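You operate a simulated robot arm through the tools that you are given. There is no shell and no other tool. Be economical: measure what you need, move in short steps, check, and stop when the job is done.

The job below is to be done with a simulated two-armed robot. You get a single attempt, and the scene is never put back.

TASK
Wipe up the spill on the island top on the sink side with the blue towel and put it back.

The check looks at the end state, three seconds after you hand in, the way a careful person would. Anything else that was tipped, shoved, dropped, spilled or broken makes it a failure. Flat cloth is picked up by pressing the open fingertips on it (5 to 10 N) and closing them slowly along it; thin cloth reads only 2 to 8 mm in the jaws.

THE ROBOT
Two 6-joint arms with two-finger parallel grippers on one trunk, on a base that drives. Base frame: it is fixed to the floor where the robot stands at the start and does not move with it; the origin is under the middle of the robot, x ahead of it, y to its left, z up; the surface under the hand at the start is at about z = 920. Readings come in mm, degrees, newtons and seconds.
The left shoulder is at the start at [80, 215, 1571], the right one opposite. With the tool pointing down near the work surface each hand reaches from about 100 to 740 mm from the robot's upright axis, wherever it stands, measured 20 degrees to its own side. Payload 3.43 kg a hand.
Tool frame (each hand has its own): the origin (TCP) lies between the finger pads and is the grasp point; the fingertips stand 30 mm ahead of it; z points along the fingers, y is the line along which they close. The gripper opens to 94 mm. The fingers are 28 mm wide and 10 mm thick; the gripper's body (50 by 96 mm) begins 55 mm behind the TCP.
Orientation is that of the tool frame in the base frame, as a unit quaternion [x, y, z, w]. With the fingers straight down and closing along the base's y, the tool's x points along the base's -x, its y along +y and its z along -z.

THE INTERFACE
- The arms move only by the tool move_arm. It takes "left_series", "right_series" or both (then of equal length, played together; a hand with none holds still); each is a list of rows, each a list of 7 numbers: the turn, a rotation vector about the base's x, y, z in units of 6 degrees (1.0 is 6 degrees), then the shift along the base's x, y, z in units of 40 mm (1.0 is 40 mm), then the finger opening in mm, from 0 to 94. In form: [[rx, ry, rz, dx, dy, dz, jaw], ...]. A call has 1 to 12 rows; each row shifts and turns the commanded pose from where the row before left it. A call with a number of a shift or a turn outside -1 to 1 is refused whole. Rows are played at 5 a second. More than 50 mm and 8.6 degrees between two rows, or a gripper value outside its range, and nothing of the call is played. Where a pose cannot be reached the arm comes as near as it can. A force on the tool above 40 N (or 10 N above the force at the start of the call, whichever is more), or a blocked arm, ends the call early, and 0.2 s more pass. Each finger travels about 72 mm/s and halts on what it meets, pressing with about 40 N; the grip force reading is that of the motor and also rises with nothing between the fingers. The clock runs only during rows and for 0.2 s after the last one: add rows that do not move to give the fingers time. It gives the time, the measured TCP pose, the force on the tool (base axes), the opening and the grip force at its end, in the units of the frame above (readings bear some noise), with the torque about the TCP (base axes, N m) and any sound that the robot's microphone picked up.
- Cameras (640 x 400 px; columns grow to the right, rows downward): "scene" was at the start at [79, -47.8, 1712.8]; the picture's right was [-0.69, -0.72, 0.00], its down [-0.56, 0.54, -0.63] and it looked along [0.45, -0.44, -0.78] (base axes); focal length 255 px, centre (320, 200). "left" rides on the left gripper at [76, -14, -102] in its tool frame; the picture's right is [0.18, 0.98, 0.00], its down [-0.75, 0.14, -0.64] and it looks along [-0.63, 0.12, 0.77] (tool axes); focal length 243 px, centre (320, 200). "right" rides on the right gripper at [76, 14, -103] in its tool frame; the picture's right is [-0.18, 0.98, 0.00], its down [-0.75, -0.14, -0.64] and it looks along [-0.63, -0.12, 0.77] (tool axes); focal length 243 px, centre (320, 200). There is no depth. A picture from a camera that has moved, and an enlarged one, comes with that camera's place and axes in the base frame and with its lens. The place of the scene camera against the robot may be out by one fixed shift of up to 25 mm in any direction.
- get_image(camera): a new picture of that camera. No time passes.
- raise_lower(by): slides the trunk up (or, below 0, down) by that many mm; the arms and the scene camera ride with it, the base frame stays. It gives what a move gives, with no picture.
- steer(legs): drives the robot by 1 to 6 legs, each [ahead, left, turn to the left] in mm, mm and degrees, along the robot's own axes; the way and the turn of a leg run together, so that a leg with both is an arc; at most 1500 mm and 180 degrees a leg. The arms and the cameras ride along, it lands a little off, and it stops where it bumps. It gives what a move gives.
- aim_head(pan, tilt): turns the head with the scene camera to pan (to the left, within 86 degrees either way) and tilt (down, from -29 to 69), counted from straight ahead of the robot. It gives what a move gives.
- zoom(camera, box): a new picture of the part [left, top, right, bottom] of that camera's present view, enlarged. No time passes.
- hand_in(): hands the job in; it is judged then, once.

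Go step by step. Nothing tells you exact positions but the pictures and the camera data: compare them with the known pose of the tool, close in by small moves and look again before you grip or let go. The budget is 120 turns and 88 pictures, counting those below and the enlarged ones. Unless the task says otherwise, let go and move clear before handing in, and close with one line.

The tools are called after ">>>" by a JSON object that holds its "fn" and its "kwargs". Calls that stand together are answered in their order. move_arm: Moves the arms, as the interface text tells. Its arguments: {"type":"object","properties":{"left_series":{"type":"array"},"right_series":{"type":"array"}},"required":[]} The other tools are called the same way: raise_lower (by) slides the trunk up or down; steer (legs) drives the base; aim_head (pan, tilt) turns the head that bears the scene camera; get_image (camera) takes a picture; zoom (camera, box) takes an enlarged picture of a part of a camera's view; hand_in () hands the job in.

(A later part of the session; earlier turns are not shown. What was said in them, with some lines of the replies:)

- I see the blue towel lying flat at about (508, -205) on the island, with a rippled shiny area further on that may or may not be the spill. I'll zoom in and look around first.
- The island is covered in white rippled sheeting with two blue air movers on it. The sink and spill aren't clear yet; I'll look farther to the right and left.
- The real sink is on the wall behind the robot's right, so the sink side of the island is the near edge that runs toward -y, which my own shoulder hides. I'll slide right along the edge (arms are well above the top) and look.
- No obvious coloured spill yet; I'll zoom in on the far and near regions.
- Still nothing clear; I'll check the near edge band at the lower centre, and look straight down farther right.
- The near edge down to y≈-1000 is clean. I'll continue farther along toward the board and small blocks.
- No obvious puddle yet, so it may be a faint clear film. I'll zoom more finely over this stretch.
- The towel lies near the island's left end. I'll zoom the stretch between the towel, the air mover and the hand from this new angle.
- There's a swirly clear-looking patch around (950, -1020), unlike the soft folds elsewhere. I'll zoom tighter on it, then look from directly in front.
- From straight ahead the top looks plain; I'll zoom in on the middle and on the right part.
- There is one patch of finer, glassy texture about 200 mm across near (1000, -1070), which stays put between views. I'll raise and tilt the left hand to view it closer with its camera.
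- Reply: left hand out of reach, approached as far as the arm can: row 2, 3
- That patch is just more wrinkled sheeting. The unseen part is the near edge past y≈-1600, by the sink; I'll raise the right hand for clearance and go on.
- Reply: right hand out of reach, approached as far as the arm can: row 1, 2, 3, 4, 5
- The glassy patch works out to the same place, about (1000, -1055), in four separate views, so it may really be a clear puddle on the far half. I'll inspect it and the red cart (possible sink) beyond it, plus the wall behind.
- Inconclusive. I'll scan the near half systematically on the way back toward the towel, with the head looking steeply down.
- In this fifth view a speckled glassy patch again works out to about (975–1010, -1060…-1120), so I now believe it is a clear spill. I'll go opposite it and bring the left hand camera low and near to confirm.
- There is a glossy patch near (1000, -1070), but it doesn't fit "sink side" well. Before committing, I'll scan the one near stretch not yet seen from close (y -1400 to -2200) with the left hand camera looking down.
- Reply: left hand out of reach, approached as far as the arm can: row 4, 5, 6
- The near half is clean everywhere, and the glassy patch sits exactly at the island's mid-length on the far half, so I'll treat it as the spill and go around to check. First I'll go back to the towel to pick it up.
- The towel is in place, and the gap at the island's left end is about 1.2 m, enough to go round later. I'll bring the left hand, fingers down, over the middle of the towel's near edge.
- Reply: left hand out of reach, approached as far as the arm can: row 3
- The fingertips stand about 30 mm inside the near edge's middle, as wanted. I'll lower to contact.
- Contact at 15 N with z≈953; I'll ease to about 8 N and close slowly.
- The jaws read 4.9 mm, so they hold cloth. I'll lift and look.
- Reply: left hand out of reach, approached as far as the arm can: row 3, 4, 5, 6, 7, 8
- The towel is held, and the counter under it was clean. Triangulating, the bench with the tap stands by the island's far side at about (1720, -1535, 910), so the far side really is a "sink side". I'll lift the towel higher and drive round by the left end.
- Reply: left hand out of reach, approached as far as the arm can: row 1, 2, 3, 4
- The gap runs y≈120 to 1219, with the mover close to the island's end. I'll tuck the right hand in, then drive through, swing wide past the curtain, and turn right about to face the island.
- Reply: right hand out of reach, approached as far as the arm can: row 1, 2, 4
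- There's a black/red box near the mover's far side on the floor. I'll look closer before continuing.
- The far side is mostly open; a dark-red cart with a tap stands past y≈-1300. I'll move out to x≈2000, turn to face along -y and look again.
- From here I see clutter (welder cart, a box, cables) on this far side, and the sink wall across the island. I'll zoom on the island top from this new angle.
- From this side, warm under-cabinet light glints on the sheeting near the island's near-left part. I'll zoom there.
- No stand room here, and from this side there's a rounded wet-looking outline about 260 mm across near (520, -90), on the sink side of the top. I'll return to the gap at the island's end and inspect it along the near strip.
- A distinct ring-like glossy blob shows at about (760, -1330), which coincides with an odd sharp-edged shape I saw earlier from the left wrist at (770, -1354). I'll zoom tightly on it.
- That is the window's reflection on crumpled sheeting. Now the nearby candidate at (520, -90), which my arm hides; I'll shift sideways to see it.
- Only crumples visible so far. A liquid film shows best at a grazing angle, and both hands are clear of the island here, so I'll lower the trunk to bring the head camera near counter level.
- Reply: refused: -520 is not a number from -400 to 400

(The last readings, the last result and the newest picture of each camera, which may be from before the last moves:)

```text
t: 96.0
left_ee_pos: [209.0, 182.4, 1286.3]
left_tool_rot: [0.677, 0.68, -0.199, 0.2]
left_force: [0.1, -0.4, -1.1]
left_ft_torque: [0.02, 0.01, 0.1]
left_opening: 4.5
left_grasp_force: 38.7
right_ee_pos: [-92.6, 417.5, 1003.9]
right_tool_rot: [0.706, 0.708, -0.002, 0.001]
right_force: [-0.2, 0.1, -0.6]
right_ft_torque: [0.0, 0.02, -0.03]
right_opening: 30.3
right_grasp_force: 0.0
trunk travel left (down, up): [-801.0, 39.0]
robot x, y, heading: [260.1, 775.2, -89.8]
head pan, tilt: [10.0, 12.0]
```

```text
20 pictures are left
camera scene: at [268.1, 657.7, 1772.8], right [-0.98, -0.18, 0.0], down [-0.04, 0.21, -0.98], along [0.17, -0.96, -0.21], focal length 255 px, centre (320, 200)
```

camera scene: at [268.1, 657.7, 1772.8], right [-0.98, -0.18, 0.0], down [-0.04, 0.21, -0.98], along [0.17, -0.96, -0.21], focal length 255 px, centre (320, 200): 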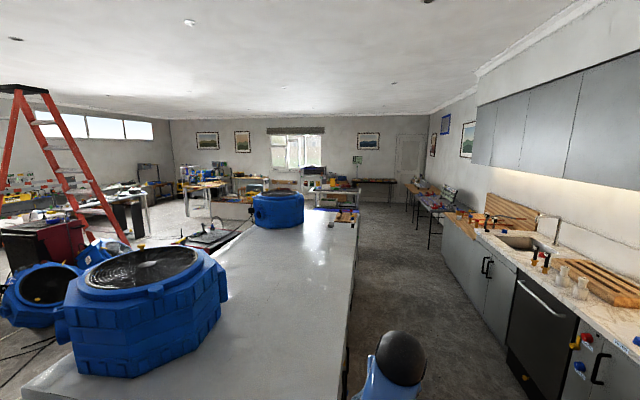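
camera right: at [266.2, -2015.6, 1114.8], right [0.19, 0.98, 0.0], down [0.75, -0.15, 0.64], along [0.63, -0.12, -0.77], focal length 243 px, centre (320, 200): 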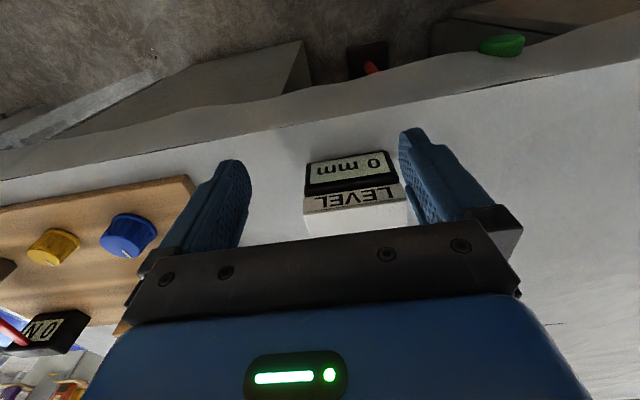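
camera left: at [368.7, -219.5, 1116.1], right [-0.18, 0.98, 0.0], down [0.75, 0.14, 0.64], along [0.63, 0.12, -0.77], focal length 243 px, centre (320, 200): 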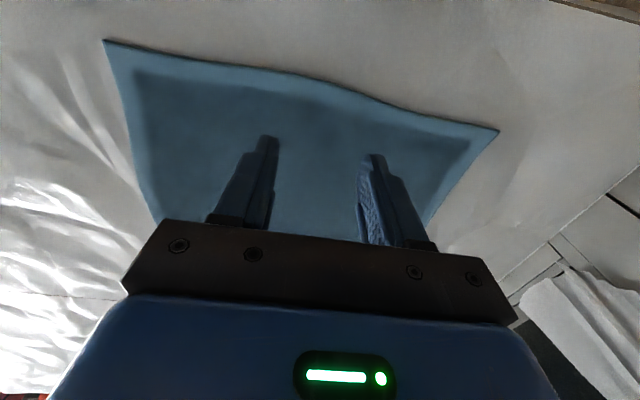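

>>> {"fn": "raise_lower", "kwargs": {"by": -400}}

>>> {"fn": "aim_head", "kwargs": {"pan": 20, "tilt": 22}}

>>> {"fn": "zoom", "kwargs": {"camera": "scene", "box": [160, 120, 480, 320]}}

```text
t: 99.8
left_ee_pos: [210.3, 183.0, 885.1]
left_tool_rot: [0.677, 0.681, -0.198, 0.199]
left_force: [-0.3, -0.3, -0.4]
left_ft_torque: [0.01, -0.02, 0.05]
left_opening: 4.6
left_grasp_force: 39.1
right_ee_pos: [-92.0, 418.6, 603.1]
right_tool_rot: [0.706, 0.708, -0.003, 0.001]
right_force: [-0.4, 0.3, -0.1]
right_ft_torque: [-0.02, 0.0, -0.04]
right_opening: 30.0
right_grasp_force: 0.1
trunk travel left (down, up): [-401.0, 439.0]
robot x, y, heading: [258.4, 773.7, -89.8]
head pan, tilt: [10.0, 12.0]
```

```text
t: 100.5
left_ee_pos: [208.6, 182.2, 886.9]
left_tool_rot: [0.676, 0.681, -0.199, 0.199]
left_force: [0.0, 0.0, -1.2]
left_ft_torque: [0.02, 0.01, 0.1]
left_opening: 4.4
left_grasp_force: 39.0
right_ee_pos: [-92.2, 418.2, 603.2]
right_tool_rot: [0.706, 0.709, -0.004, 0.001]
right_force: [0.3, 0.5, 0.6]
right_ft_torque: [-0.02, -0.01, 0.0]
right_opening: 30.1
right_grasp_force: 0.1
trunk travel left (down, up): [-401.0, 439.0]
robot x, y, heading: [257.1, 774.3, -89.9]
head pan, tilt: [20.0, 22.0]
```

```text
2.00 times, centred on (320, 220) of scene
camera zoom: at [283.6, 662.6, 1356.6], right [-0.94, -0.35, 0.0], down [-0.13, 0.35, -0.93], along [0.32, -0.87, -0.37], focal length 509 px, centre (320, 160)
```

zoom: 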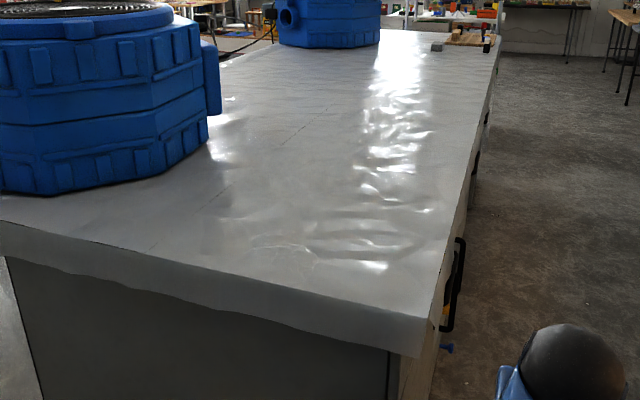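

At this low angle a rounded outline shows again at about (510, -50) near the sink-side left corner. I'll zoom tightly.

>>> {"fn": "zoom", "kwargs": {"camera": "scene", "box": [260, 200, 400, 288]}}

```text
4.55 times, centred on (330, 244) of scene
camera zoom: at [283.6, 662.6, 1356.6], right [-0.94, -0.35, 0.0], down [-0.13, 0.35, -0.93], along [0.32, -0.87, -0.37], focal length 1158 px, centre (274, 0)
```

zoom: 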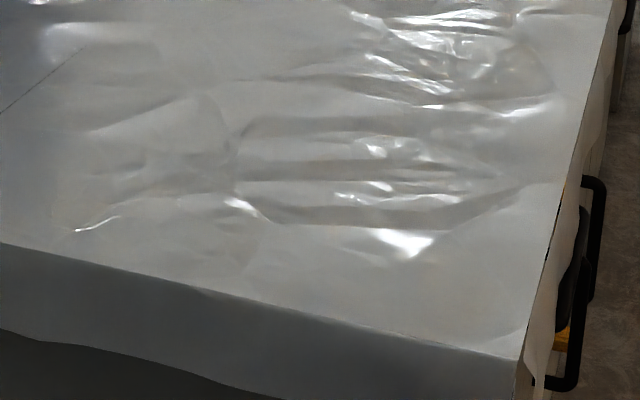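

Still ambiguous. I'll use the same low view to check the rest of the sink-side strip against the window's reflection.

>>> {"fn": "zoom", "kwargs": {"camera": "scene", "box": [300, 130, 420, 205]}}

```text
5.33 times, centred on (360, 168) of scene
camera zoom: at [283.6, 662.6, 1356.6], right [-0.94, -0.35, 0.0], down [-0.13, 0.35, -0.93], along [0.32, -0.87, -0.37], focal length 1358 px, centre (107, 373)
```

zoom: 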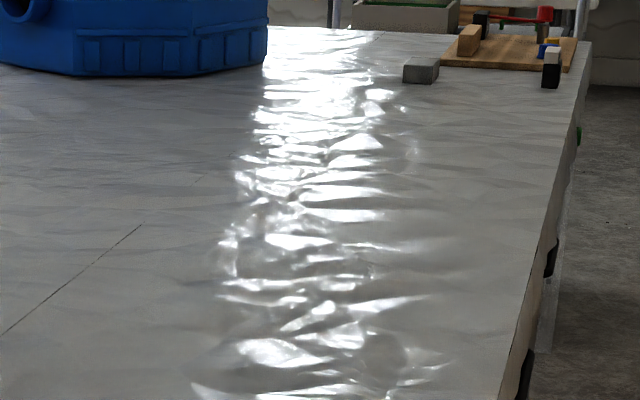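

I'll try the same grazing view toward the long bright windows: back off into the aisle, face the island, and lower the head almost to counter level so any film on the sink-side strip mirrors the windows.

>>> {"fn": "steer", "kwargs": {"legs": [[0, 0, 90], [-640, 0, 0], [0, -1100, 0]]}}

>>> {"fn": "raise_lower", "kwargs": {"by": -270}}

>>> {"fn": "aim_head", "kwargs": {"pan": -15, "tilt": 5}}

>>> {"fn": "get_image", "kwargs": {"camera": "scene"}}

```text
t: 113.3
left_ee_pos: [185.2, -382.2, 886.1]
left_tool_rot: [0.0, 0.96, 0.0, 0.28]
left_force: [-0.4, -0.3, 0.0]
left_ft_torque: [-0.01, 0.0, -0.14]
left_opening: 4.3
left_grasp_force: 39.0
right_ee_pos: [-52.4, -682.2, 602.9]
right_tool_rot: [0.001, 1.0, -0.002, 0.003]
right_force: [-0.4, 0.2, 0.3]
right_ft_torque: [0.01, -0.03, 0.04]
right_opening: 29.9
right_grasp_force: 0.0
trunk travel left (down, up): [-401.0, 439.0]
robot x, y, heading: [-406.2, -331.8, 0.1]
head pan, tilt: [20.0, 22.0]
```

```text
t: 116.0
left_ee_pos: [185.4, -383.9, 616.8]
left_tool_rot: [0.0, 0.96, -0.001, 0.28]
left_force: [0.0, -0.6, -0.9]
left_ft_torque: [0.0, 0.03, -0.13]
left_opening: 4.4
left_grasp_force: 39.1
right_ee_pos: [-52.5, -683.0, 334.0]
right_tool_rot: [0.001, 1.0, -0.002, 0.002]
right_force: [0.1, -0.3, 0.0]
right_ft_torque: [0.02, -0.03, 0.03]
right_opening: 30.1
right_grasp_force: 0.0
trunk travel left (down, up): [-131.0, 709.0]
robot x, y, heading: [-406.4, -331.9, -0.0]
head pan, tilt: [20.0, 22.0]
```

```text
t: 117.0
left_ee_pos: [184.9, -383.4, 616.9]
left_tool_rot: [0.0, 0.96, 0.0, 0.281]
left_force: [-0.1, -0.2, -0.3]
left_ft_torque: [0.02, 0.03, -0.15]
left_opening: 4.2
left_grasp_force: 38.6
right_ee_pos: [-52.0, -682.8, 333.6]
right_tool_rot: [0.001, 1.0, -0.002, 0.004]
right_force: [0.4, 0.8, 0.5]
right_ft_torque: [-0.02, 0.0, 0.0]
right_opening: 29.6
right_grasp_force: 0.1
trunk travel left (down, up): [-131.0, 709.0]
robot x, y, heading: [-408.1, -332.4, 0.2]
head pan, tilt: [-15.0, 5.0]
```

```text
16 pictures are left
camera scene: at [-293.7, -351.0, 1114.1], right [-0.26, -0.97, 0.0], down [-0.08, 0.02, -1.0], along [0.96, -0.26, -0.09], focal length 255 px, centre (320, 200)
```

scene: 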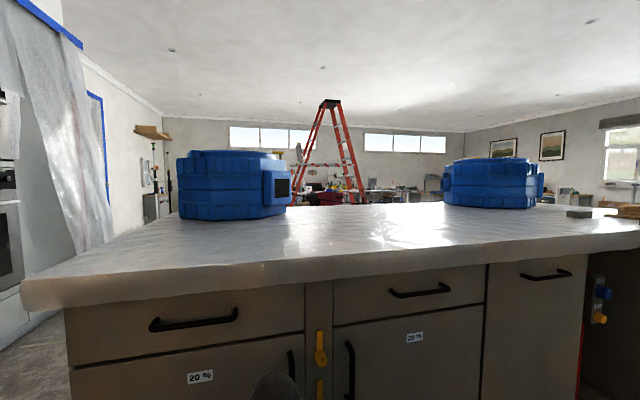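

Now a mirror-like view. I'll zoom in on the top strip.

>>> {"fn": "zoom", "kwargs": {"camera": "scene", "box": [300, 195, 520, 265]}}

>>> {"fn": "zoom", "kwargs": {"camera": "scene", "box": [80, 200, 320, 285]}}

```text
2.91 times, centred on (410, 230) of scene
camera zoom: at [-293.7, -351.0, 1114.1], right [-0.26, -0.97, 0.0], down [-0.08, 0.02, -1.0], along [0.96, -0.26, -0.09], focal length 741 px, centre (58, 113)
```

zoom: 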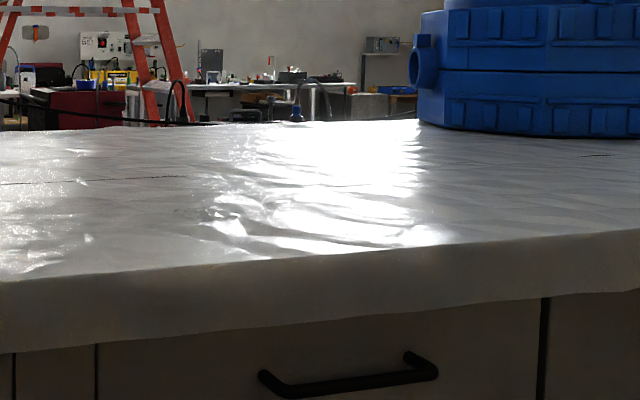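

```text
2.67 times, centred on (200, 242) of scene
camera zoom: at [-293.7, -351.0, 1114.1], right [-0.26, -0.97, 0.0], down [-0.08, 0.02, -1.0], along [0.96, -0.26, -0.09], focal length 679 px, centre (640, 87)
```

zoom: 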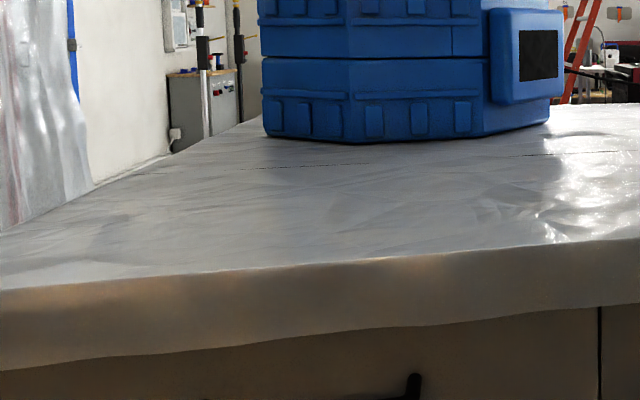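

There's a small speckled swirl at the edge of the glare around (460, -760), a spot the wrist views missed. I'll shift to bring glare over it and zoom.

>>> {"fn": "steer", "kwargs": {"legs": [[0, -430, 0]]}}

>>> {"fn": "zoom", "kwargs": {"camera": "scene", "box": [140, 190, 520, 270]}}

```text
t: 119.7
left_ee_pos: [182.9, -817.8, 616.2]
left_tool_rot: [0.003, 0.96, -0.002, 0.281]
left_force: [0.4, -0.5, 0.0]
left_ft_torque: [0.01, 0.03, -0.1]
left_opening: 4.6
left_grasp_force: 38.3
right_ee_pos: [-56.3, -1117.0, 332.6]
right_tool_rot: [0.004, 1.0, 0.0, 0.003]
right_force: [0.6, 0.6, -0.3]
right_ft_torque: [0.06, 0.0, -0.04]
right_opening: 30.1
right_grasp_force: 0.0
trunk travel left (down, up): [-131.0, 709.0]
robot x, y, heading: [-406.4, -761.8, -0.4]
head pan, tilt: [-15.0, 5.0]
```

```text
1.68 times, centred on (330, 230) of scene
camera zoom: at [-295.6, -783.1, 1114.1], right [-0.27, -0.96, 0.0], down [-0.08, 0.02, -1.0], along [0.96, -0.27, -0.09], focal length 429 px, centre (303, 150)
```

zoom: 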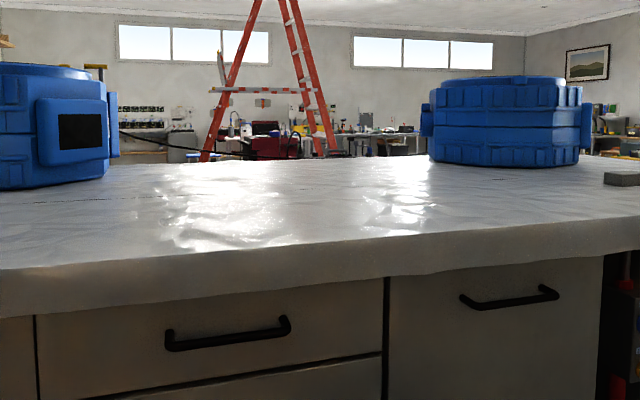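

>>> {"fn": "zoom", "kwargs": {"camera": "scene", "box": [210, 190, 310, 252]}}

>>> {"fn": "zoom", "kwargs": {"camera": "scene", "box": [310, 185, 420, 245]}}

```text
6.40 times, centred on (260, 221) of scene
camera zoom: at [-295.6, -783.1, 1114.1], right [-0.27, -0.96, 0.0], down [-0.08, 0.02, -1.0], along [0.96, -0.27, -0.09], focal length 1630 px, centre (704, 66)
```

zoom: 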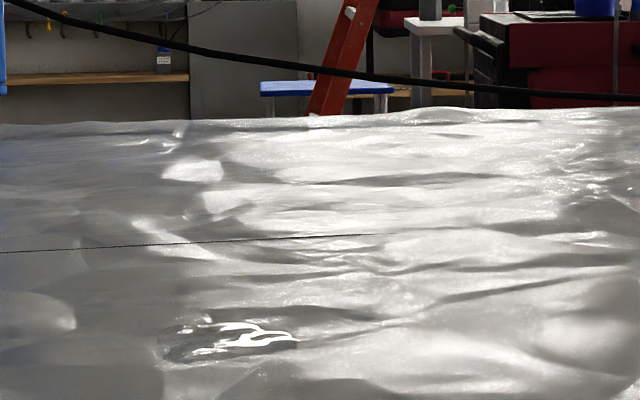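

```text
5.82 times, centred on (365, 215) of scene
camera zoom: at [-295.6, -783.1, 1114.1], right [-0.27, -0.96, 0.0], down [-0.08, 0.02, -1.0], along [0.96, -0.27, -0.09], focal length 1482 px, centre (58, 113)
```

zoom: 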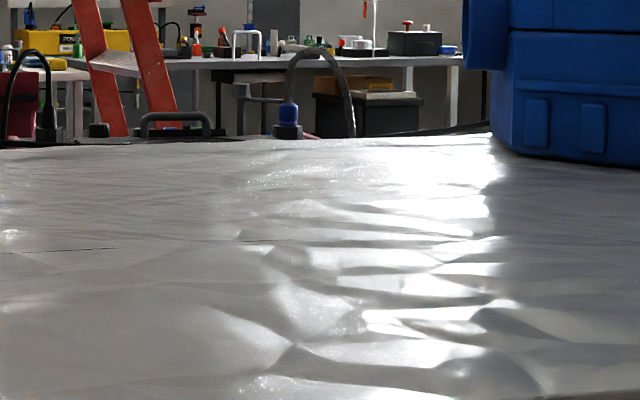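

There it is: a small clear mirror-like puddle with sharp reflections, at about (480, -775), on the sink-side strip. I'll raise the trunk again, stand at the island and look at it from above.

>>> {"fn": "raise_lower", "kwargs": {"by": 400}}

>>> {"fn": "raise_lower", "kwargs": {"by": 270}}

>>> {"fn": "steer", "kwargs": {"legs": [[0, 50, 0.4], [405, 0, 0]]}}

>>> {"fn": "aim_head", "kwargs": {"pan": -8, "tilt": 55}}

>>> {"fn": "zoom", "kwargs": {"camera": "scene", "box": [250, 140, 490, 290]}}

```text
t: 123.5
left_ee_pos: [182.8, -817.3, 1016.6]
left_tool_rot: [0.005, 0.96, -0.002, 0.281]
left_force: [-0.3, -0.1, 0.1]
left_ft_torque: [0.0, 0.02, -0.12]
left_opening: 4.4
left_grasp_force: 38.8
right_ee_pos: [-56.5, -1115.7, 733.2]
right_tool_rot: [0.004, 1.0, -0.002, 0.003]
right_force: [0.0, 0.5, 0.2]
right_ft_torque: [0.0, 0.03, -0.01]
right_opening: 29.7
right_grasp_force: 0.1
trunk travel left (down, up): [-531.0, 309.0]
robot x, y, heading: [-410.9, -762.8, -0.2]
head pan, tilt: [-15.0, 5.0]
```

```text
t: 126.2
left_ee_pos: [183.6, -818.0, 1287.0]
left_tool_rot: [0.004, 0.96, -0.001, 0.281]
left_force: [-0.8, 0.3, -0.6]
left_ft_torque: [0.01, -0.01, -0.1]
left_opening: 4.6
left_grasp_force: 39.3
right_ee_pos: [-55.8, -1115.1, 1002.9]
right_tool_rot: [0.003, 1.0, -0.002, 0.003]
right_force: [-0.5, 0.3, 1.0]
right_ft_torque: [0.03, 0.0, 0.02]
right_opening: 29.8
right_grasp_force: 0.1
trunk travel left (down, up): [-801.0, 39.0]
robot x, y, heading: [-408.8, -761.5, -0.5]
head pan, tilt: [-15.0, 5.0]
```

```text
t: 129.3
left_ee_pos: [584.0, -763.4, 1288.2]
left_tool_rot: [0.0, 0.96, -0.001, 0.282]
left_force: [-0.6, -0.4, 0.0]
left_ft_torque: [0.02, 0.01, -0.12]
left_opening: 4.5
left_grasp_force: 39.1
right_ee_pos: [348.9, -1063.5, 1003.7]
right_tool_rot: [-0.001, 1.0, -0.001, 0.003]
right_force: [-0.8, -0.4, 0.4]
right_ft_torque: [0.04, 0.02, 0.0]
right_opening: 29.9
right_grasp_force: 0.1
trunk travel left (down, up): [-801.0, 39.0]
robot x, y, heading: [-2.9, -713.7, 0.3]
head pan, tilt: [-15.0, 5.0]
```

```text
t: 130.4
left_ee_pos: [586.1, -761.6, 1287.2]
left_tool_rot: [0.0, 0.96, -0.001, 0.28]
left_force: [-0.5, -0.1, -0.9]
left_ft_torque: [0.0, -0.01, -0.11]
left_opening: 4.6
left_grasp_force: 38.6
right_ee_pos: [350.3, -1063.1, 1003.8]
right_tool_rot: [-0.001, 1.0, -0.002, 0.003]
right_force: [-1.2, 0.7, 0.1]
right_ft_torque: [-0.02, -0.02, -0.01]
right_opening: 29.7
right_grasp_force: 0.1
trunk travel left (down, up): [-801.0, 39.0]
robot x, y, heading: [-8.5, -713.6, 0.1]
head pan, tilt: [-8.0, 55.0]
```

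```text
2.67 times, centred on (370, 215) of scene
camera zoom: at [90.1, -717.7, 1707.8], right [-0.14, -0.99, 0.0], down [-0.81, 0.11, -0.57], along [0.57, -0.08, -0.82], focal length 679 px, centre (187, 160)
```

zoom: 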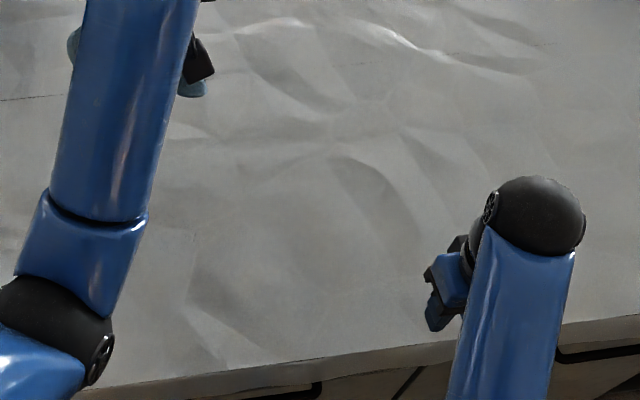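

The predicted spot lies right beside my forearm in this view; triangulating the two grazing views gives (487, -776). I'll set the hand fingers-down above it with the towel.

>>> {"fn": "move_arm", "kwargs": {"left_series": [[0, 0.7, 0, 0, -0.05, -0.8, 0], [0, 0.9, 0, 0, -0.05, -0.8, 0], [0, 0.95, 0, 0.05, -0.05, -0.8, 0], [0, 0.95, 0, 0.05, -0.05, -0.8, 0], [0, 0.95, 0, 0.05, -0.05, -0.8, 0], [0, 0.95, 0, 0, -0.05, -0.5, 0], [0, 0, 0, 0, 0, 0, 0]]}}

>>> {"fn": "get_image", "kwargs": {"camera": "left"}}

```text
t: 132.0
left_ee_pos: [592.9, -772.5, 1106.6]
left_tool_rot: [-0.001, 1.0, -0.001, 0.001]
left_force: [0.1, 0.2, -1.0]
left_ft_torque: [-0.01, -0.02, -0.1]
left_opening: 4.7
left_grasp_force: 39.2
right_ee_pos: [349.6, -1063.8, 1003.6]
right_tool_rot: [-0.001, 1.0, -0.001, 0.002]
right_force: [-0.1, -0.6, 0.8]
right_ft_torque: [-0.01, 0.03, -0.01]
right_opening: 29.8
right_grasp_force: 0.1
trunk travel left (down, up): [-801.0, 39.0]
robot x, y, heading: [-5.0, -712.9, -0.0]
head pan, tilt: [-8.0, 55.0]
```

```text
9 pictures are left
camera left: at [516.1, -786.1, 1208.4], right [-0.19, 0.98, 0.0], down [0.75, 0.14, 0.64], along [0.63, 0.12, -0.76], focal length 243 px, centre (320, 200)
```

left: 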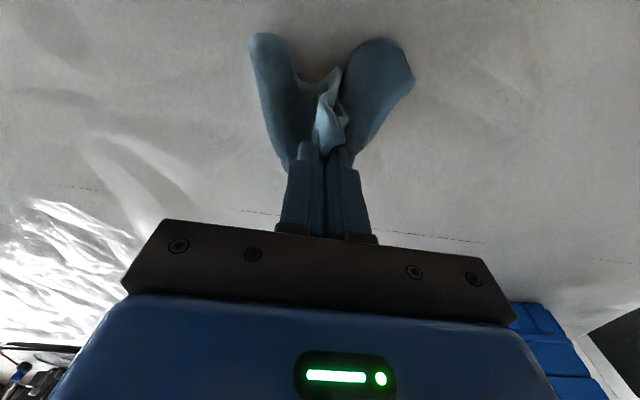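

The towel hangs bunched and just touches the top. I'll lower while drawing it toward me so it lies across the puddle, then press lightly.

>>> {"fn": "move_arm", "kwargs": {"left_series": [[0, 0, 0, -0.9, 0, -0.8, 0], [0, 0, 0, -0.9, 0, -0.8, 0], [0, 0, 0, -0.9, 0, -0.8, 0], [0, 0, 0, -0.9, 0, -0.7, 0], [0, 0, 0, -0.4, 0, -0.3, 0], [0, 0, 0, 0, 0, -0.15, 0], [0, 0, 0, 0, 0, 0, 0]]}}

```text
t: 133.6
left_ee_pos: [434.7, -774.8, 964.1]
left_tool_rot: [-0.001, 1.0, -0.001, 0.002]
left_force: [0.3, -0.4, 0.1]
left_ft_torque: [-0.02, -0.02, -0.11]
left_opening: 4.6
left_grasp_force: 39.3
right_ee_pos: [350.2, -1064.3, 1003.4]
right_tool_rot: [-0.001, 1.0, -0.002, 0.003]
right_force: [-0.1, -0.2, -0.1]
right_ft_torque: [0.0, 0.02, -0.03]
right_opening: 30.0
right_grasp_force: 0.1
trunk travel left (down, up): [-801.0, 39.0]
robot x, y, heading: [-6.5, -714.4, 0.2]
head pan, tilt: [-8.0, 55.0]
```

>>> {"fn": "move_arm", "kwargs": {"left_series": [[0, 0, 0, 0, 0, -0.15, 0], [0, 0, 0, 0, 0, -0.08, 0], [0, 0, 0, 0, 0, 0, 0]]}}

>>> {"fn": "get_image", "kwargs": {"camera": "left"}}

```text
t: 134.4
left_ee_pos: [434.3, -774.6, 957.3]
left_tool_rot: [-0.001, 1.0, -0.002, 0.004]
left_force: [0.9, 1.5, 14.3]
left_ft_torque: [0.04, -0.14, -0.06]
left_opening: 4.5
left_grasp_force: 38.3
right_ee_pos: [349.5, -1062.7, 1004.1]
right_tool_rot: [0.0, 1.0, -0.002, 0.003]
right_force: [0.0, 0.6, 0.8]
right_ft_torque: [0.0, -0.03, -0.01]
right_opening: 30.0
right_grasp_force: 0.0
trunk travel left (down, up): [-801.0, 39.0]
robot x, y, heading: [-4.2, -711.8, -0.1]
head pan, tilt: [-8.0, 55.0]
```

```text
8 pictures are left
camera left: at [356.0, -787.8, 1058.7], right [-0.19, 0.98, 0.0], down [0.75, 0.14, 0.65], along [0.64, 0.12, -0.76], focal length 243 px, centre (320, 200)
```

left: 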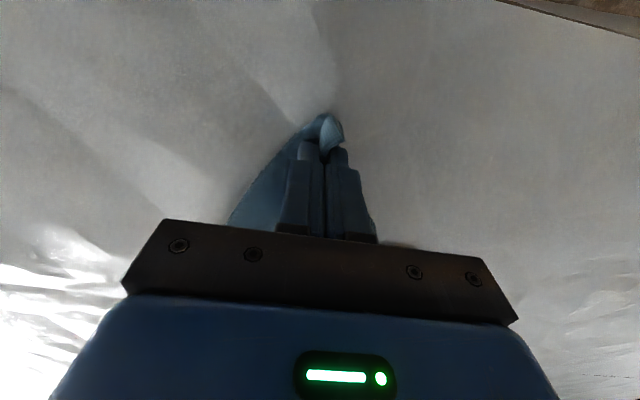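

Pressing at 14 N at (434, -775). I'll sweep a zigzag over x≈400–580, y≈-870 to -680.

>>> {"fn": "move_arm", "kwargs": {"left_series": [[0, 0, 0, -0.6, -0.7, 0.02, 0], [0, 0, 0, 0, -0.8, 0, 0], [0, 0, 0, 0, -0.8, 0, 0], [0, 0, 0, 1, 0, 0, 0], [0, 0, 0, 1, 0, 0, 0], [0, 0, 0, 1, 0, 0, 0], [0, 0, 0, 1, 0, 0, 0], [0, 0, 0, 0.4, 0.7, 0, 0], [0, 0, 0, -1, 0, 0, 0], [0, 0, 0, -1, 0, 0, 0], [0, 0, 0, -1, 0, 0, 0], [0, 0, 0, -1, 0, 0, 0]]}}

>>> {"fn": "move_arm", "kwargs": {"left_series": [[0, 0, 0, -0.2, 0.7, 0, 0], [0, 0, 0, 1, 0, 0, 0], [0, 0, 0, 1, 0, 0, 0], [0, 0, 0, 1, 0, 0, 0], [0, 0, 0, 1, 0, 0, 0], [0, 0, 0, 0.2, 0.7, 0, 0], [0, 0, 0, -1, 0, 0, 0], [0, 0, 0, -1, 0, 0, 0], [0, 0, 0, -1, 0, 0, 0], [0, 0, 0, -1, 0, 0, 0], [0, 0, 0, -0.2, 0.7, 0, 0]]}}

```text
t: 137.0
left_ee_pos: [417.0, -830.9, 958.2]
left_tool_rot: [0.0, 1.0, 0.0, 0.002]
left_force: [0.4, -0.7, 4.8]
left_ft_torque: [-0.02, -0.16, -0.1]
left_opening: 4.6
left_grasp_force: 38.7
left hand out of reach, approached as far as the arm can: row 7
right_ee_pos: [348.7, -1061.9, 1005.4]
right_tool_rot: [-0.002, 1.0, -0.002, 0.004]
right_force: [0.6, 0.0, -0.5]
right_ft_torque: [-0.01, 0.01, 0.01]
right_opening: 30.1
right_grasp_force: 0.1
trunk travel left (down, up): [-801.0, 39.0]
robot x, y, heading: [-6.6, -711.5, 0.0]
head pan, tilt: [-8.0, 55.0]
```

```text
t: 139.4
left_ee_pos: [411.0, -750.2, 958.7]
left_tool_rot: [0.0, 1.0, -0.001, 0.002]
left_force: [-0.6, -0.2, 2.1]
left_ft_torque: [-0.04, 0.02, -0.09]
left_opening: 4.5
left_grasp_force: 38.6
right_ee_pos: [349.2, -1062.7, 1003.7]
right_tool_rot: [0.0, 1.0, -0.001, 0.003]
right_force: [0.4, 1.3, 0.0]
right_ft_torque: [-0.07, 0.0, 0.0]
right_opening: 29.8
right_grasp_force: 0.2
trunk travel left (down, up): [-801.0, 39.0]
robot x, y, heading: [-4.8, -709.2, -0.1]
head pan, tilt: [-8.0, 55.0]
```

Force has eased to 2 N; I'll press a little more and finish the zigzag, then cross it the other way.

>>> {"fn": "move_arm", "kwargs": {"left_series": [[0, 0, 0, 1, 0, -0.06, 0], [0, 0, 0, 1, 0, 0, 0], [0, 0, 0, 1, 0, 0, 0], [0, 0, 0, 1, 0, 0, 0], [0, 0, 0, 0.2, 0.7, 0, 0], [0, 0, 0, -1, 0, 0, 0], [0, 0, 0, -1, 0, 0, 0], [0, 0, 0, -1, 0, 0, 0], [0, 0, 0, -1, 0, 0, 0], [0, 0, 0, 0, 0.7, 0, 0]]}}

>>> {"fn": "move_arm", "kwargs": {"left_series": [[0, 0, 0, 0.2, -1, 0, 0], [0, 0, 0, 0, -1, 0, 0], [0, 0, 0, 0, -1, 0, 0], [0, 0, 0, 0, -1, 0, 0], [0, 0, 0, 0.7, -0.5, 0, 0], [0, 0, 0, 0, 1, 0, 0], [0, 0, 0, 0, 1, 0, 0], [0, 0, 0, 0, 1, 0, 0], [0, 0, 0, 0, 1, 0, 0], [0, 0, 0, 0.7, 0.3, 0, 0]]}}

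>>> {"fn": "move_arm", "kwargs": {"left_series": [[0, 0, 0, 0, -1, 0, 0], [0, 0, 0, 0, -1, 0, 0], [0, 0, 0, 0, -1, 0, 0], [0, 0, 0, 0, -1, 0, 0], [0, 0, 0, 0.7, -0.2, 0, 0], [0, 0, 0, 0, 1, 0, 0], [0, 0, 0, 0, 1, 0, 0], [0, 0, 0, 0, 1, 0, 0], [0, 0, 0, 0, 1, 0, 0], [0, 0, 0, 0.7, 0.2, 0, 0], [0, 0, 0, 0, -1, 0, 0], [0, 0, 0, 0, -1, 0, 0]]}}

```text
t: 141.6
left_ee_pos: [417.8, -694.2, 956.7]
left_tool_rot: [-0.001, 1.0, -0.002, 0.001]
left_force: [-2.1, -2.9, 11.3]
left_ft_torque: [-0.06, 0.05, -0.12]
left_opening: 4.6
left_grasp_force: 38.8
right_ee_pos: [349.9, -1062.5, 1004.0]
right_tool_rot: [-0.001, 1.0, -0.002, 0.003]
right_force: [-0.5, -0.3, -0.4]
right_ft_torque: [-0.05, 0.0, -0.02]
right_opening: 30.1
right_grasp_force: 0.0
trunk travel left (down, up): [-801.0, 39.0]
robot x, y, heading: [-8.1, -715.7, 0.4]
head pan, tilt: [-8.0, 55.0]
```

```text
t: 143.8
left_ee_pos: [482.2, -702.0, 956.1]
left_tool_rot: [-0.001, 1.0, 0.0, 0.002]
left_force: [-3.6, 0.1, 15.7]
left_ft_torque: [-0.05, 0.1, -0.13]
left_opening: 4.4
left_grasp_force: 38.8
right_ee_pos: [349.2, -1062.7, 1004.6]
right_tool_rot: [-0.001, 1.0, -0.001, 0.003]
right_force: [0.1, 0.1, 0.3]
right_ft_torque: [0.01, -0.01, 0.02]
right_opening: 29.7
right_grasp_force: 0.2
trunk travel left (down, up): [-801.0, 39.0]
robot x, y, heading: [-4.8, -715.5, -0.1]
head pan, tilt: [-8.0, 55.0]
```

```text
t: 146.4
left_ee_pos: [540.2, -785.6, 958.4]
left_tool_rot: [-0.001, 1.0, 0.001, 0.002]
left_force: [1.6, 1.9, 6.5]
left_ft_torque: [0.02, -0.05, -0.07]
left_opening: 4.3
left_grasp_force: 38.9
right_ee_pos: [349.6, -1062.8, 1003.2]
right_tool_rot: [-0.001, 1.0, -0.001, 0.002]
right_force: [0.2, -0.9, 0.1]
right_ft_torque: [-0.02, 0.0, 0.01]
right_opening: 30.3
right_grasp_force: 0.0
trunk travel left (down, up): [-801.0, 39.0]
robot x, y, heading: [-5.7, -712.1, 0.0]
head pan, tilt: [-8.0, 55.0]
```

Wiped both ways. I'll lift the towel and check from the same grazing viewpoint as before.

>>> {"fn": "move_arm", "kwargs": {"left_series": [[0, 0, 0, 0, 0, 0.8, 0], [0, 0, 0, 0.2, 0.1, 0.8, 0], [0, 0, 0, 0.3, 0.1, 0.9, 0], [0, 0, 0, 0.3, 0.1, 0.9, 0], [0, -0.9, 0, 0.2, 0, 0.8, 0], [0, -0.9, 0, 0, 0, 0.8, 0], [0, -0.9, 0, 0, 0, 0.8, 0], [0, -0.9, 0, 0, 0, 0.8, 0], [0, -0.9, 0, 0, 0, 0.8, 0], [0, -0.9, 0, 0, 0, 0.5, 0], [0, 0, 0, 0, 0, 0, 0]]}}

>>> {"fn": "steer", "kwargs": {"legs": [[-402, 0, 0], [0, -50, 0]]}}

>>> {"fn": "raise_lower", "kwargs": {"by": -400}}

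>>> {"fn": "raise_lower", "kwargs": {"by": -270}}

>>> {"fn": "aim_head", "kwargs": {"pan": -15, "tilt": 5}}

>>> {"fn": "zoom", "kwargs": {"camera": "scene", "box": [200, 190, 320, 264]}}

```text
t: 148.8
left_ee_pos: [579.1, -770.0, 1271.1]
left_tool_rot: [0.0, 0.959, 0.0, 0.282]
left_force: [0.1, 0.9, 0.0]
left_ft_torque: [-0.02, 0.03, -0.09]
left_opening: 4.5
left_grasp_force: 38.7
right_ee_pos: [350.6, -1062.0, 1002.6]
right_tool_rot: [-0.001, 1.0, -0.001, 0.003]
right_force: [0.2, 0.1, -0.4]
right_ft_torque: [-0.01, 0.0, 0.02]
right_opening: 29.9
right_grasp_force: 0.0
trunk travel left (down, up): [-801.0, 39.0]
robot x, y, heading: [-6.4, -711.0, 0.0]
head pan, tilt: [-8.0, 55.0]
```

```text
t: 151.9
left_ee_pos: [179.2, -808.3, 1271.5]
left_tool_rot: [-0.004, 0.96, -0.005, 0.28]
left_force: [0.4, 1.4, -0.5]
left_ft_torque: [-0.04, 0.05, -0.12]
left_opening: 4.3
left_grasp_force: 38.4
right_ee_pos: [-49.5, -1103.6, 1006.7]
right_tool_rot: [-0.002, 1.0, -0.007, 0.002]
right_force: [0.0, 0.7, 0.0]
right_ft_torque: [-0.05, 0.03, -0.03]
right_opening: 30.1
right_grasp_force: 0.0
trunk travel left (down, up): [-801.0, 39.0]
robot x, y, heading: [-405.2, -763.1, 0.4]
head pan, tilt: [-8.0, 55.0]
```

```text
t: 155.7
left_ee_pos: [178.8, -817.9, 872.4]
left_tool_rot: [-0.002, 0.96, 0.0, 0.281]
left_force: [0.3, 0.3, -0.3]
left_ft_torque: [0.0, 0.0, -0.1]
left_opening: 4.7
left_grasp_force: 39.1
right_ee_pos: [-51.7, -1113.0, 603.5]
right_tool_rot: [-0.002, 1.0, -0.002, 0.003]
right_force: [0.0, -0.8, -0.1]
right_ft_torque: [0.02, 0.01, 0.0]
right_opening: 29.8
right_grasp_force: 0.0
trunk travel left (down, up): [-401.0, 439.0]
robot x, y, heading: [-406.0, -760.4, -0.1]
head pan, tilt: [-8.0, 55.0]
```

```text
t: 158.4
left_ee_pos: [178.6, -818.4, 602.1]
left_tool_rot: [-0.003, 0.96, 0.0, 0.28]
left_force: [0.6, -0.2, -0.3]
left_ft_torque: [-0.02, -0.01, -0.1]
left_opening: 4.3
left_grasp_force: 39.0
right_ee_pos: [-50.8, -1111.3, 333.8]
right_tool_rot: [-0.002, 1.0, -0.002, 0.003]
right_force: [-0.4, 0.3, 0.6]
right_ft_torque: [0.0, 0.03, 0.02]
right_opening: 30.2
right_grasp_force: 0.0
trunk travel left (down, up): [-131.0, 709.0]
robot x, y, heading: [-406.6, -765.5, 0.1]
head pan, tilt: [-8.0, 55.0]
```

```text
t: 159.6
left_ee_pos: [178.2, -818.4, 602.5]
left_tool_rot: [-0.002, 0.96, 0.0, 0.281]
left_force: [0.4, 0.8, -0.5]
left_ft_torque: [-0.04, 0.03, -0.1]
left_opening: 4.5
left_grasp_force: 38.9
right_ee_pos: [-49.8, -1112.2, 332.7]
right_tool_rot: [-0.002, 1.0, -0.002, 0.003]
right_force: [0.4, 0.3, -0.2]
right_ft_torque: [0.01, -0.01, -0.01]
right_opening: 30.2
right_grasp_force: 0.1
trunk travel left (down, up): [-131.0, 709.0]
robot x, y, heading: [-406.1, -763.6, 0.2]
head pan, tilt: [-15.0, 5.0]
```

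```text
5.33 times, centred on (260, 227) of scene
camera zoom: at [-293.3, -782.0, 1114.1], right [-0.25, -0.97, 0.0], down [-0.09, 0.02, -1.0], along [0.96, -0.25, -0.09], focal length 1358 px, centre (640, 56)
```

zoom: 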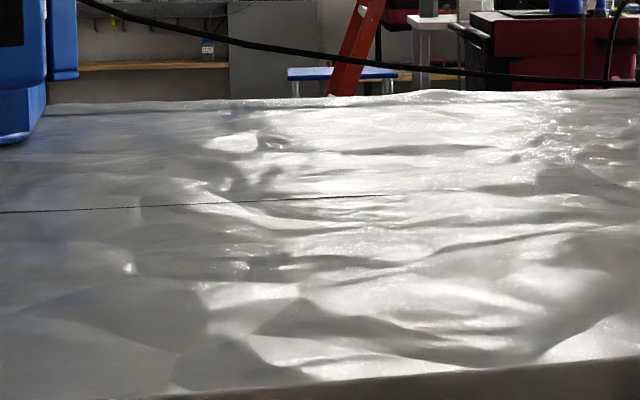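

The mirror-like puddle is gone; only matte crumples remain there. Now I'll take the towel back to its original place.

>>> {"fn": "raise_lower", "kwargs": {"by": 400}}

>>> {"fn": "raise_lower", "kwargs": {"by": 270}}

>>> {"fn": "steer", "kwargs": {"legs": [[0, 596, 0], [405, 0, 0]]}}

>>> {"fn": "move_arm", "kwargs": {"left_series": [[0, 0.5, 0, 0.2, 0, -0.2, 0], [0, 0.8, 0, 0.3, 0, -0.4, 0], [0, 0.8, 0, 0.3, 0, -0.6, 0], [0, 0.8, 0, 0.3, 0, -0.6, 0], [0, 0.8, 0, 0.3, 0, -0.6, 0], [0, 0.8, 0, 0.3, 0, -0.6, 0], [0, 0.9, 0, 0.3, 0, -0.5, 0], [0, 0, 0, 0, 0, 0, 0]]}}

```text
t: 163.5
left_ee_pos: [178.4, -818.3, 1000.7]
left_tool_rot: [-0.003, 0.96, 0.0, 0.281]
left_force: [-0.8, -1.3, -0.9]
left_ft_torque: [-0.01, 0.05, -0.08]
left_opening: 4.2
left_grasp_force: 39.1
right_ee_pos: [-48.7, -1113.3, 733.1]
right_tool_rot: [-0.002, 1.0, -0.001, 0.002]
right_force: [1.2, -0.4, -0.9]
right_ft_torque: [-0.03, 0.02, -0.03]
right_opening: 30.3
right_grasp_force: 0.0
trunk travel left (down, up): [-531.0, 309.0]
robot x, y, heading: [-404.0, -762.0, -0.0]
head pan, tilt: [-15.0, 5.0]
```

```text
t: 166.2
left_ee_pos: [178.0, -820.0, 1271.6]
left_tool_rot: [-0.002, 0.96, 0.0, 0.281]
left_force: [0.2, -0.7, -0.3]
left_ft_torque: [0.01, 0.03, -0.09]
left_opening: 4.1
left_grasp_force: 39.1
right_ee_pos: [-48.8, -1112.2, 1003.0]
right_tool_rot: [-0.002, 1.0, -0.002, 0.002]
right_force: [-0.3, -0.4, -0.2]
right_ft_torque: [-0.03, -0.03, 0.01]
right_opening: 29.8
right_grasp_force: 0.1
trunk travel left (down, up): [-801.0, 39.0]
robot x, y, heading: [-406.7, -767.1, 0.4]
head pan, tilt: [-15.0, 5.0]
```

```text
t: 171.7
left_ee_pos: [573.0, -221.9, 1271.5]
left_tool_rot: [-0.001, 0.96, -0.001, 0.281]
left_force: [-0.9, -1.0, -0.1]
left_ft_torque: [-0.02, 0.05, -0.11]
left_opening: 4.3
left_grasp_force: 38.9
right_ee_pos: [345.9, -514.1, 1005.2]
right_tool_rot: [-0.001, 1.0, -0.002, 0.003]
right_force: [0.2, 0.4, 0.9]
right_ft_torque: [0.01, 0.01, -0.01]
right_opening: 29.8
right_grasp_force: 0.1
trunk travel left (down, up): [-801.0, 39.0]
robot x, y, heading: [-8.5, -167.8, 0.0]
head pan, tilt: [-15.0, 5.0]
```

```text
t: 173.5
left_ee_pos: [655.5, -221.6, 1131.1]
left_tool_rot: [-0.001, 1.0, 0.0, 0.001]
left_force: [-0.3, 0.1, -0.2]
left_ft_torque: [0.01, 0.0, -0.05]
left_opening: 4.5
left_grasp_force: 38.9
right_ee_pos: [347.4, -514.6, 1004.6]
right_tool_rot: [0.0, 1.0, -0.002, 0.002]
right_force: [-0.3, -0.1, 1.2]
right_ft_torque: [0.0, 0.02, -0.02]
right_opening: 29.9
right_grasp_force: 0.1
trunk travel left (down, up): [-801.0, 39.0]
robot x, y, heading: [-8.0, -165.5, 0.1]
head pan, tilt: [-15.0, 5.0]
```

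>>> {"fn": "move_arm", "kwargs": {"left_series": [[0, 0, 0, -0.6, 0.07, -0.4, 0], [0, 0, 0, -0.9, 0.07, -0.5, 0], [0, 0, 0, -0.9, 0.07, -0.7, 0], [0, 0, 0, -0.9, 0.07, -0.8, 0], [0, 0, 0, -0.9, 0.07, -0.8, 0], [0, 0, 0, -0.9, 0.05, -0.9, 0], [0, 0, 0, -0.2, 0, -0.1, 0], [0, 0, 0, 0, 0, 0, 0]]}}

>>> {"fn": "aim_head", "kwargs": {"pan": 0, "tilt": 55}}

>>> {"fn": "get_image", "kwargs": {"camera": "scene"}}

```text
refused: row 6 steps farther than a row can; nothing moved
```

```text
t: 174.7
left_ee_pos: [656.1, -222.3, 1130.1]
left_tool_rot: [-0.002, 1.0, 0.0, 0.002]
left_force: [0.1, -0.2, 0.1]
left_ft_torque: [-0.02, -0.02, -0.06]
left_opening: 4.2
left_grasp_force: 38.9
right_ee_pos: [348.3, -514.7, 1001.9]
right_tool_rot: [-0.001, 1.0, -0.003, 0.003]
right_force: [0.0, 0.4, 0.4]
right_ft_torque: [-0.01, 0.03, -0.02]
right_opening: 30.0
right_grasp_force: 0.1
trunk travel left (down, up): [-801.0, 39.0]
robot x, y, heading: [-8.2, -166.8, 0.1]
head pan, tilt: [0.0, 55.0]
```

```text
6 pictures are left
camera scene: at [88.8, -160.3, 1707.8], right [0.0, -1.0, 0.0], down [-0.82, 0.0, -0.57], along [0.57, 0.0, -0.82], focal length 255 px, centre (320, 200)
```

scene: 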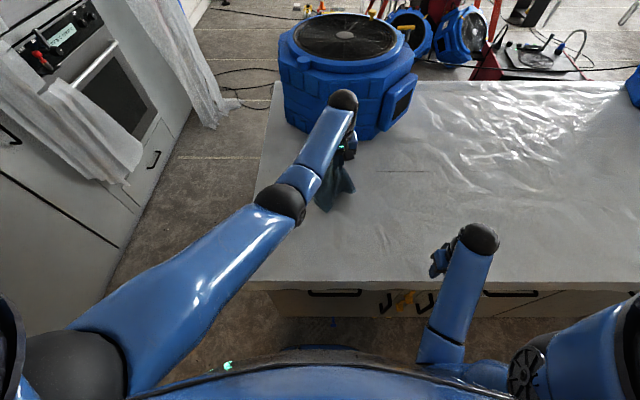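

One row was too long, so nothing moved. I'll repeat it with smaller steps.

>>> {"fn": "move_arm", "kwargs": {"left_series": [[0, 0, 0, -0.5, 0.07, -0.5, 0], [0, 0, 0, -0.75, 0.07, -0.55, 0], [0, 0, 0, -0.8, 0.07, -0.6, 0], [0, 0, 0, -0.8, 0.07, -0.65, 0], [0, 0, 0, -0.8, 0.07, -0.65, 0], [0, 0, 0, -0.8, 0.05, -0.65, 0], [0, 0, 0, -0.7, 0, -0.6, 0], [0, 0, 0, 0, 0, 0, 0]]}}

>>> {"fn": "get_image", "kwargs": {"camera": "scene"}}

```text
t: 176.5
left_ee_pos: [450.4, -205.5, 963.1]
left_tool_rot: [-0.002, 1.0, -0.001, 0.001]
left_force: [0.0, 0.3, 0.5]
left_ft_torque: [0.02, -0.05, -0.09]
left_opening: 4.3
left_grasp_force: 39.2
right_ee_pos: [347.6, -514.1, 1003.4]
right_tool_rot: [-0.001, 1.0, -0.002, 0.003]
right_force: [-0.3, 0.4, -0.8]
right_ft_torque: [-0.02, 0.0, -0.01]
right_opening: 30.1
right_grasp_force: 0.0
trunk travel left (down, up): [-801.0, 39.0]
robot x, y, heading: [-6.4, -168.8, 0.1]
head pan, tilt: [0.0, 55.0]
```

```text
5 pictures are left
camera scene: at [88.7, -160.3, 1707.7], right [0.0, -1.0, 0.0], down [-0.82, 0.0, -0.57], along [0.57, 0.0, -0.82], focal length 255 px, centre (320, 200)
```

scene: 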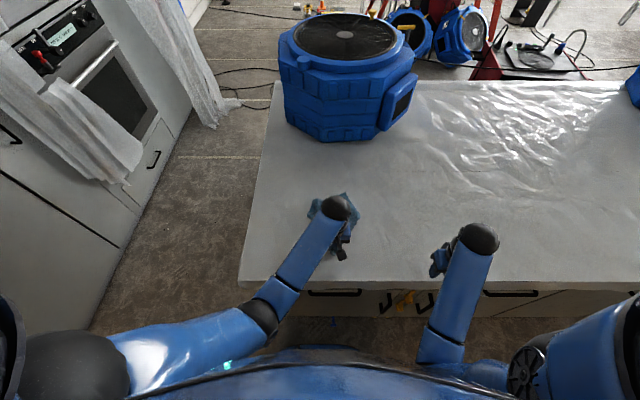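

The towel lies over its old spot. I'll lower the last few millimetres, open gently and lift clear.

>>> {"fn": "move_arm", "kwargs": {"left_series": [[0, 0, 0, -0.1, 0, -0.15, 0], [0, 0, 0, 0, 0, 0, 10], [0, 0, 0, 0, 0, 0, 20], [0, 0, 0, 0, 0, 0, 30], [0, 0, 0, 0, 0, 0, 40], [0, 0, 0, 0, 0, 0, 40], [0, 0, 0, 0, 0, 0.5, 40], [0, 0, 0, 0, 0, 1, 40], [0, 0, 0, 0, 0, 1, 40], [0, 0, 0, 0, 0, 0, 40]]}}

>>> {"fn": "get_image", "kwargs": {"camera": "left"}}

```text
t: 178.7
left_ee_pos: [454.2, -209.4, 1038.4]
left_tool_rot: [-0.001, 1.0, 0.0, 0.003]
left_force: [-0.4, 0.3, -0.7]
left_ft_torque: [0.03, -0.03, -0.03]
left_opening: 39.7
left_grasp_force: 0.1
left hand out of reach, approached as far as the arm can: row 9
right_ee_pos: [347.7, -515.1, 1003.7]
right_tool_rot: [-0.001, 1.0, -0.002, 0.003]
right_force: [0.1, -0.6, -0.9]
right_ft_torque: [-0.03, 0.01, 0.01]
right_opening: 29.8
right_grasp_force: 0.1
trunk travel left (down, up): [-801.0, 39.0]
robot x, y, heading: [-4.6, -168.8, 0.2]
head pan, tilt: [0.0, 55.0]
```

```text
4 pictures are left
camera left: at [376.9, -222.5, 1141.1], right [-0.19, 0.98, 0.0], down [0.75, 0.14, 0.65], along [0.63, 0.12, -0.76], focal length 243 px, centre (320, 200)
```

left: 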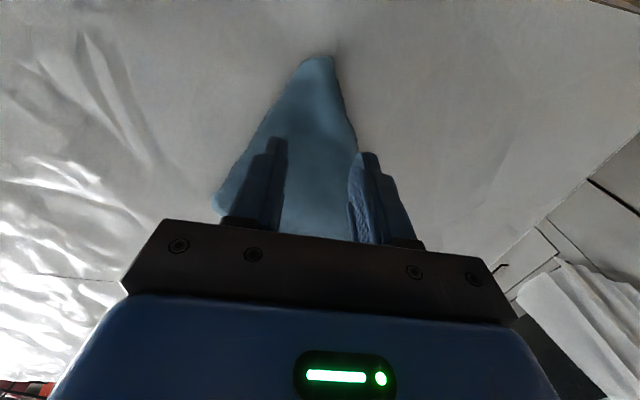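

Released. I'll move the hand clear and view the towel from the head camera.

>>> {"fn": "move_arm", "kwargs": {"left_series": [[0, 0, 0, 0, 0.5, 0.7, 40], [0, 0, 0, -0.2, 1, 0.3, 40], [0, 0, 0, -0.2, 1, 0, 40], [0, 0, 0, -0.2, 1, 0, 40], [0, 0, 0, 0, 1, 0, 40], [0, 0, 0, 0, 1, 0, 40], [0, 0, 0, 0, 1, 0, 40], [0, 0, 0, 0, 0, 0, 40]]}}

>>> {"fn": "zoom", "kwargs": {"camera": "scene", "box": [220, 160, 460, 310]}}

```text
t: 180.5
left_ee_pos: [454.5, 37.0, 1012.1]
left_tool_rot: [-0.002, 1.0, 0.0, 0.003]
left_force: [-1.0, -0.5, 0.7]
left_ft_torque: [-0.01, -0.02, -0.01]
left_opening: 39.9
left_grasp_force: 0.1
left hand out of reach, approached as far as the arm can: row 1, 2, 3, 4, 6
right_ee_pos: [347.5, -514.9, 1003.2]
right_tool_rot: [-0.002, 1.0, -0.003, 0.002]
right_force: [0.2, 0.6, 0.1]
right_ft_torque: [-0.02, -0.02, 0.02]
right_opening: 30.0
right_grasp_force: 0.1
trunk travel left (down, up): [-801.0, 39.0]
robot x, y, heading: [-9.1, -163.2, 0.2]
head pan, tilt: [0.0, 55.0]
```

```text
2.67 times, centred on (340, 235) of scene
camera zoom: at [88.5, -160.5, 1707.7], right [0.0, -1.0, 0.0], down [-0.82, 0.0, -0.57], along [0.57, 0.0, -0.82], focal length 679 px, centre (267, 107)
```

zoom: 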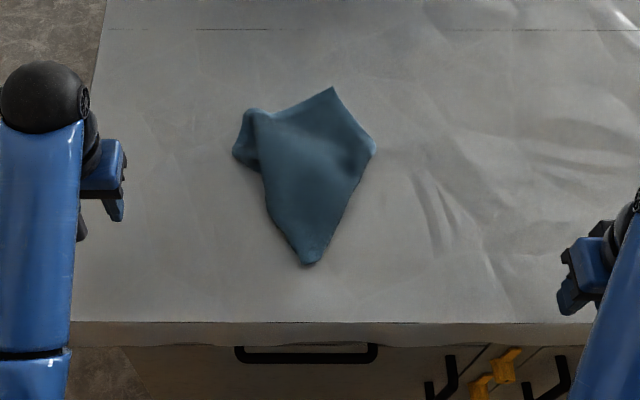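

The puddle I found on the sink side of the island top, near (480, -775), is wiped up; it was gone in the check from the same view. The towel is back within about 15 mm of its old spot, folded over rather than flat, and nothing else was moved that I saw.

>>> {"fn": "hand_in", "kwargs": {}}

```text
The job is handed in.
```

I wiped up the clear puddle on the sink side of the island top and put the blue towel back within about 15 mm of where it was. The towel lies folded over rather than flat as it was at the start.
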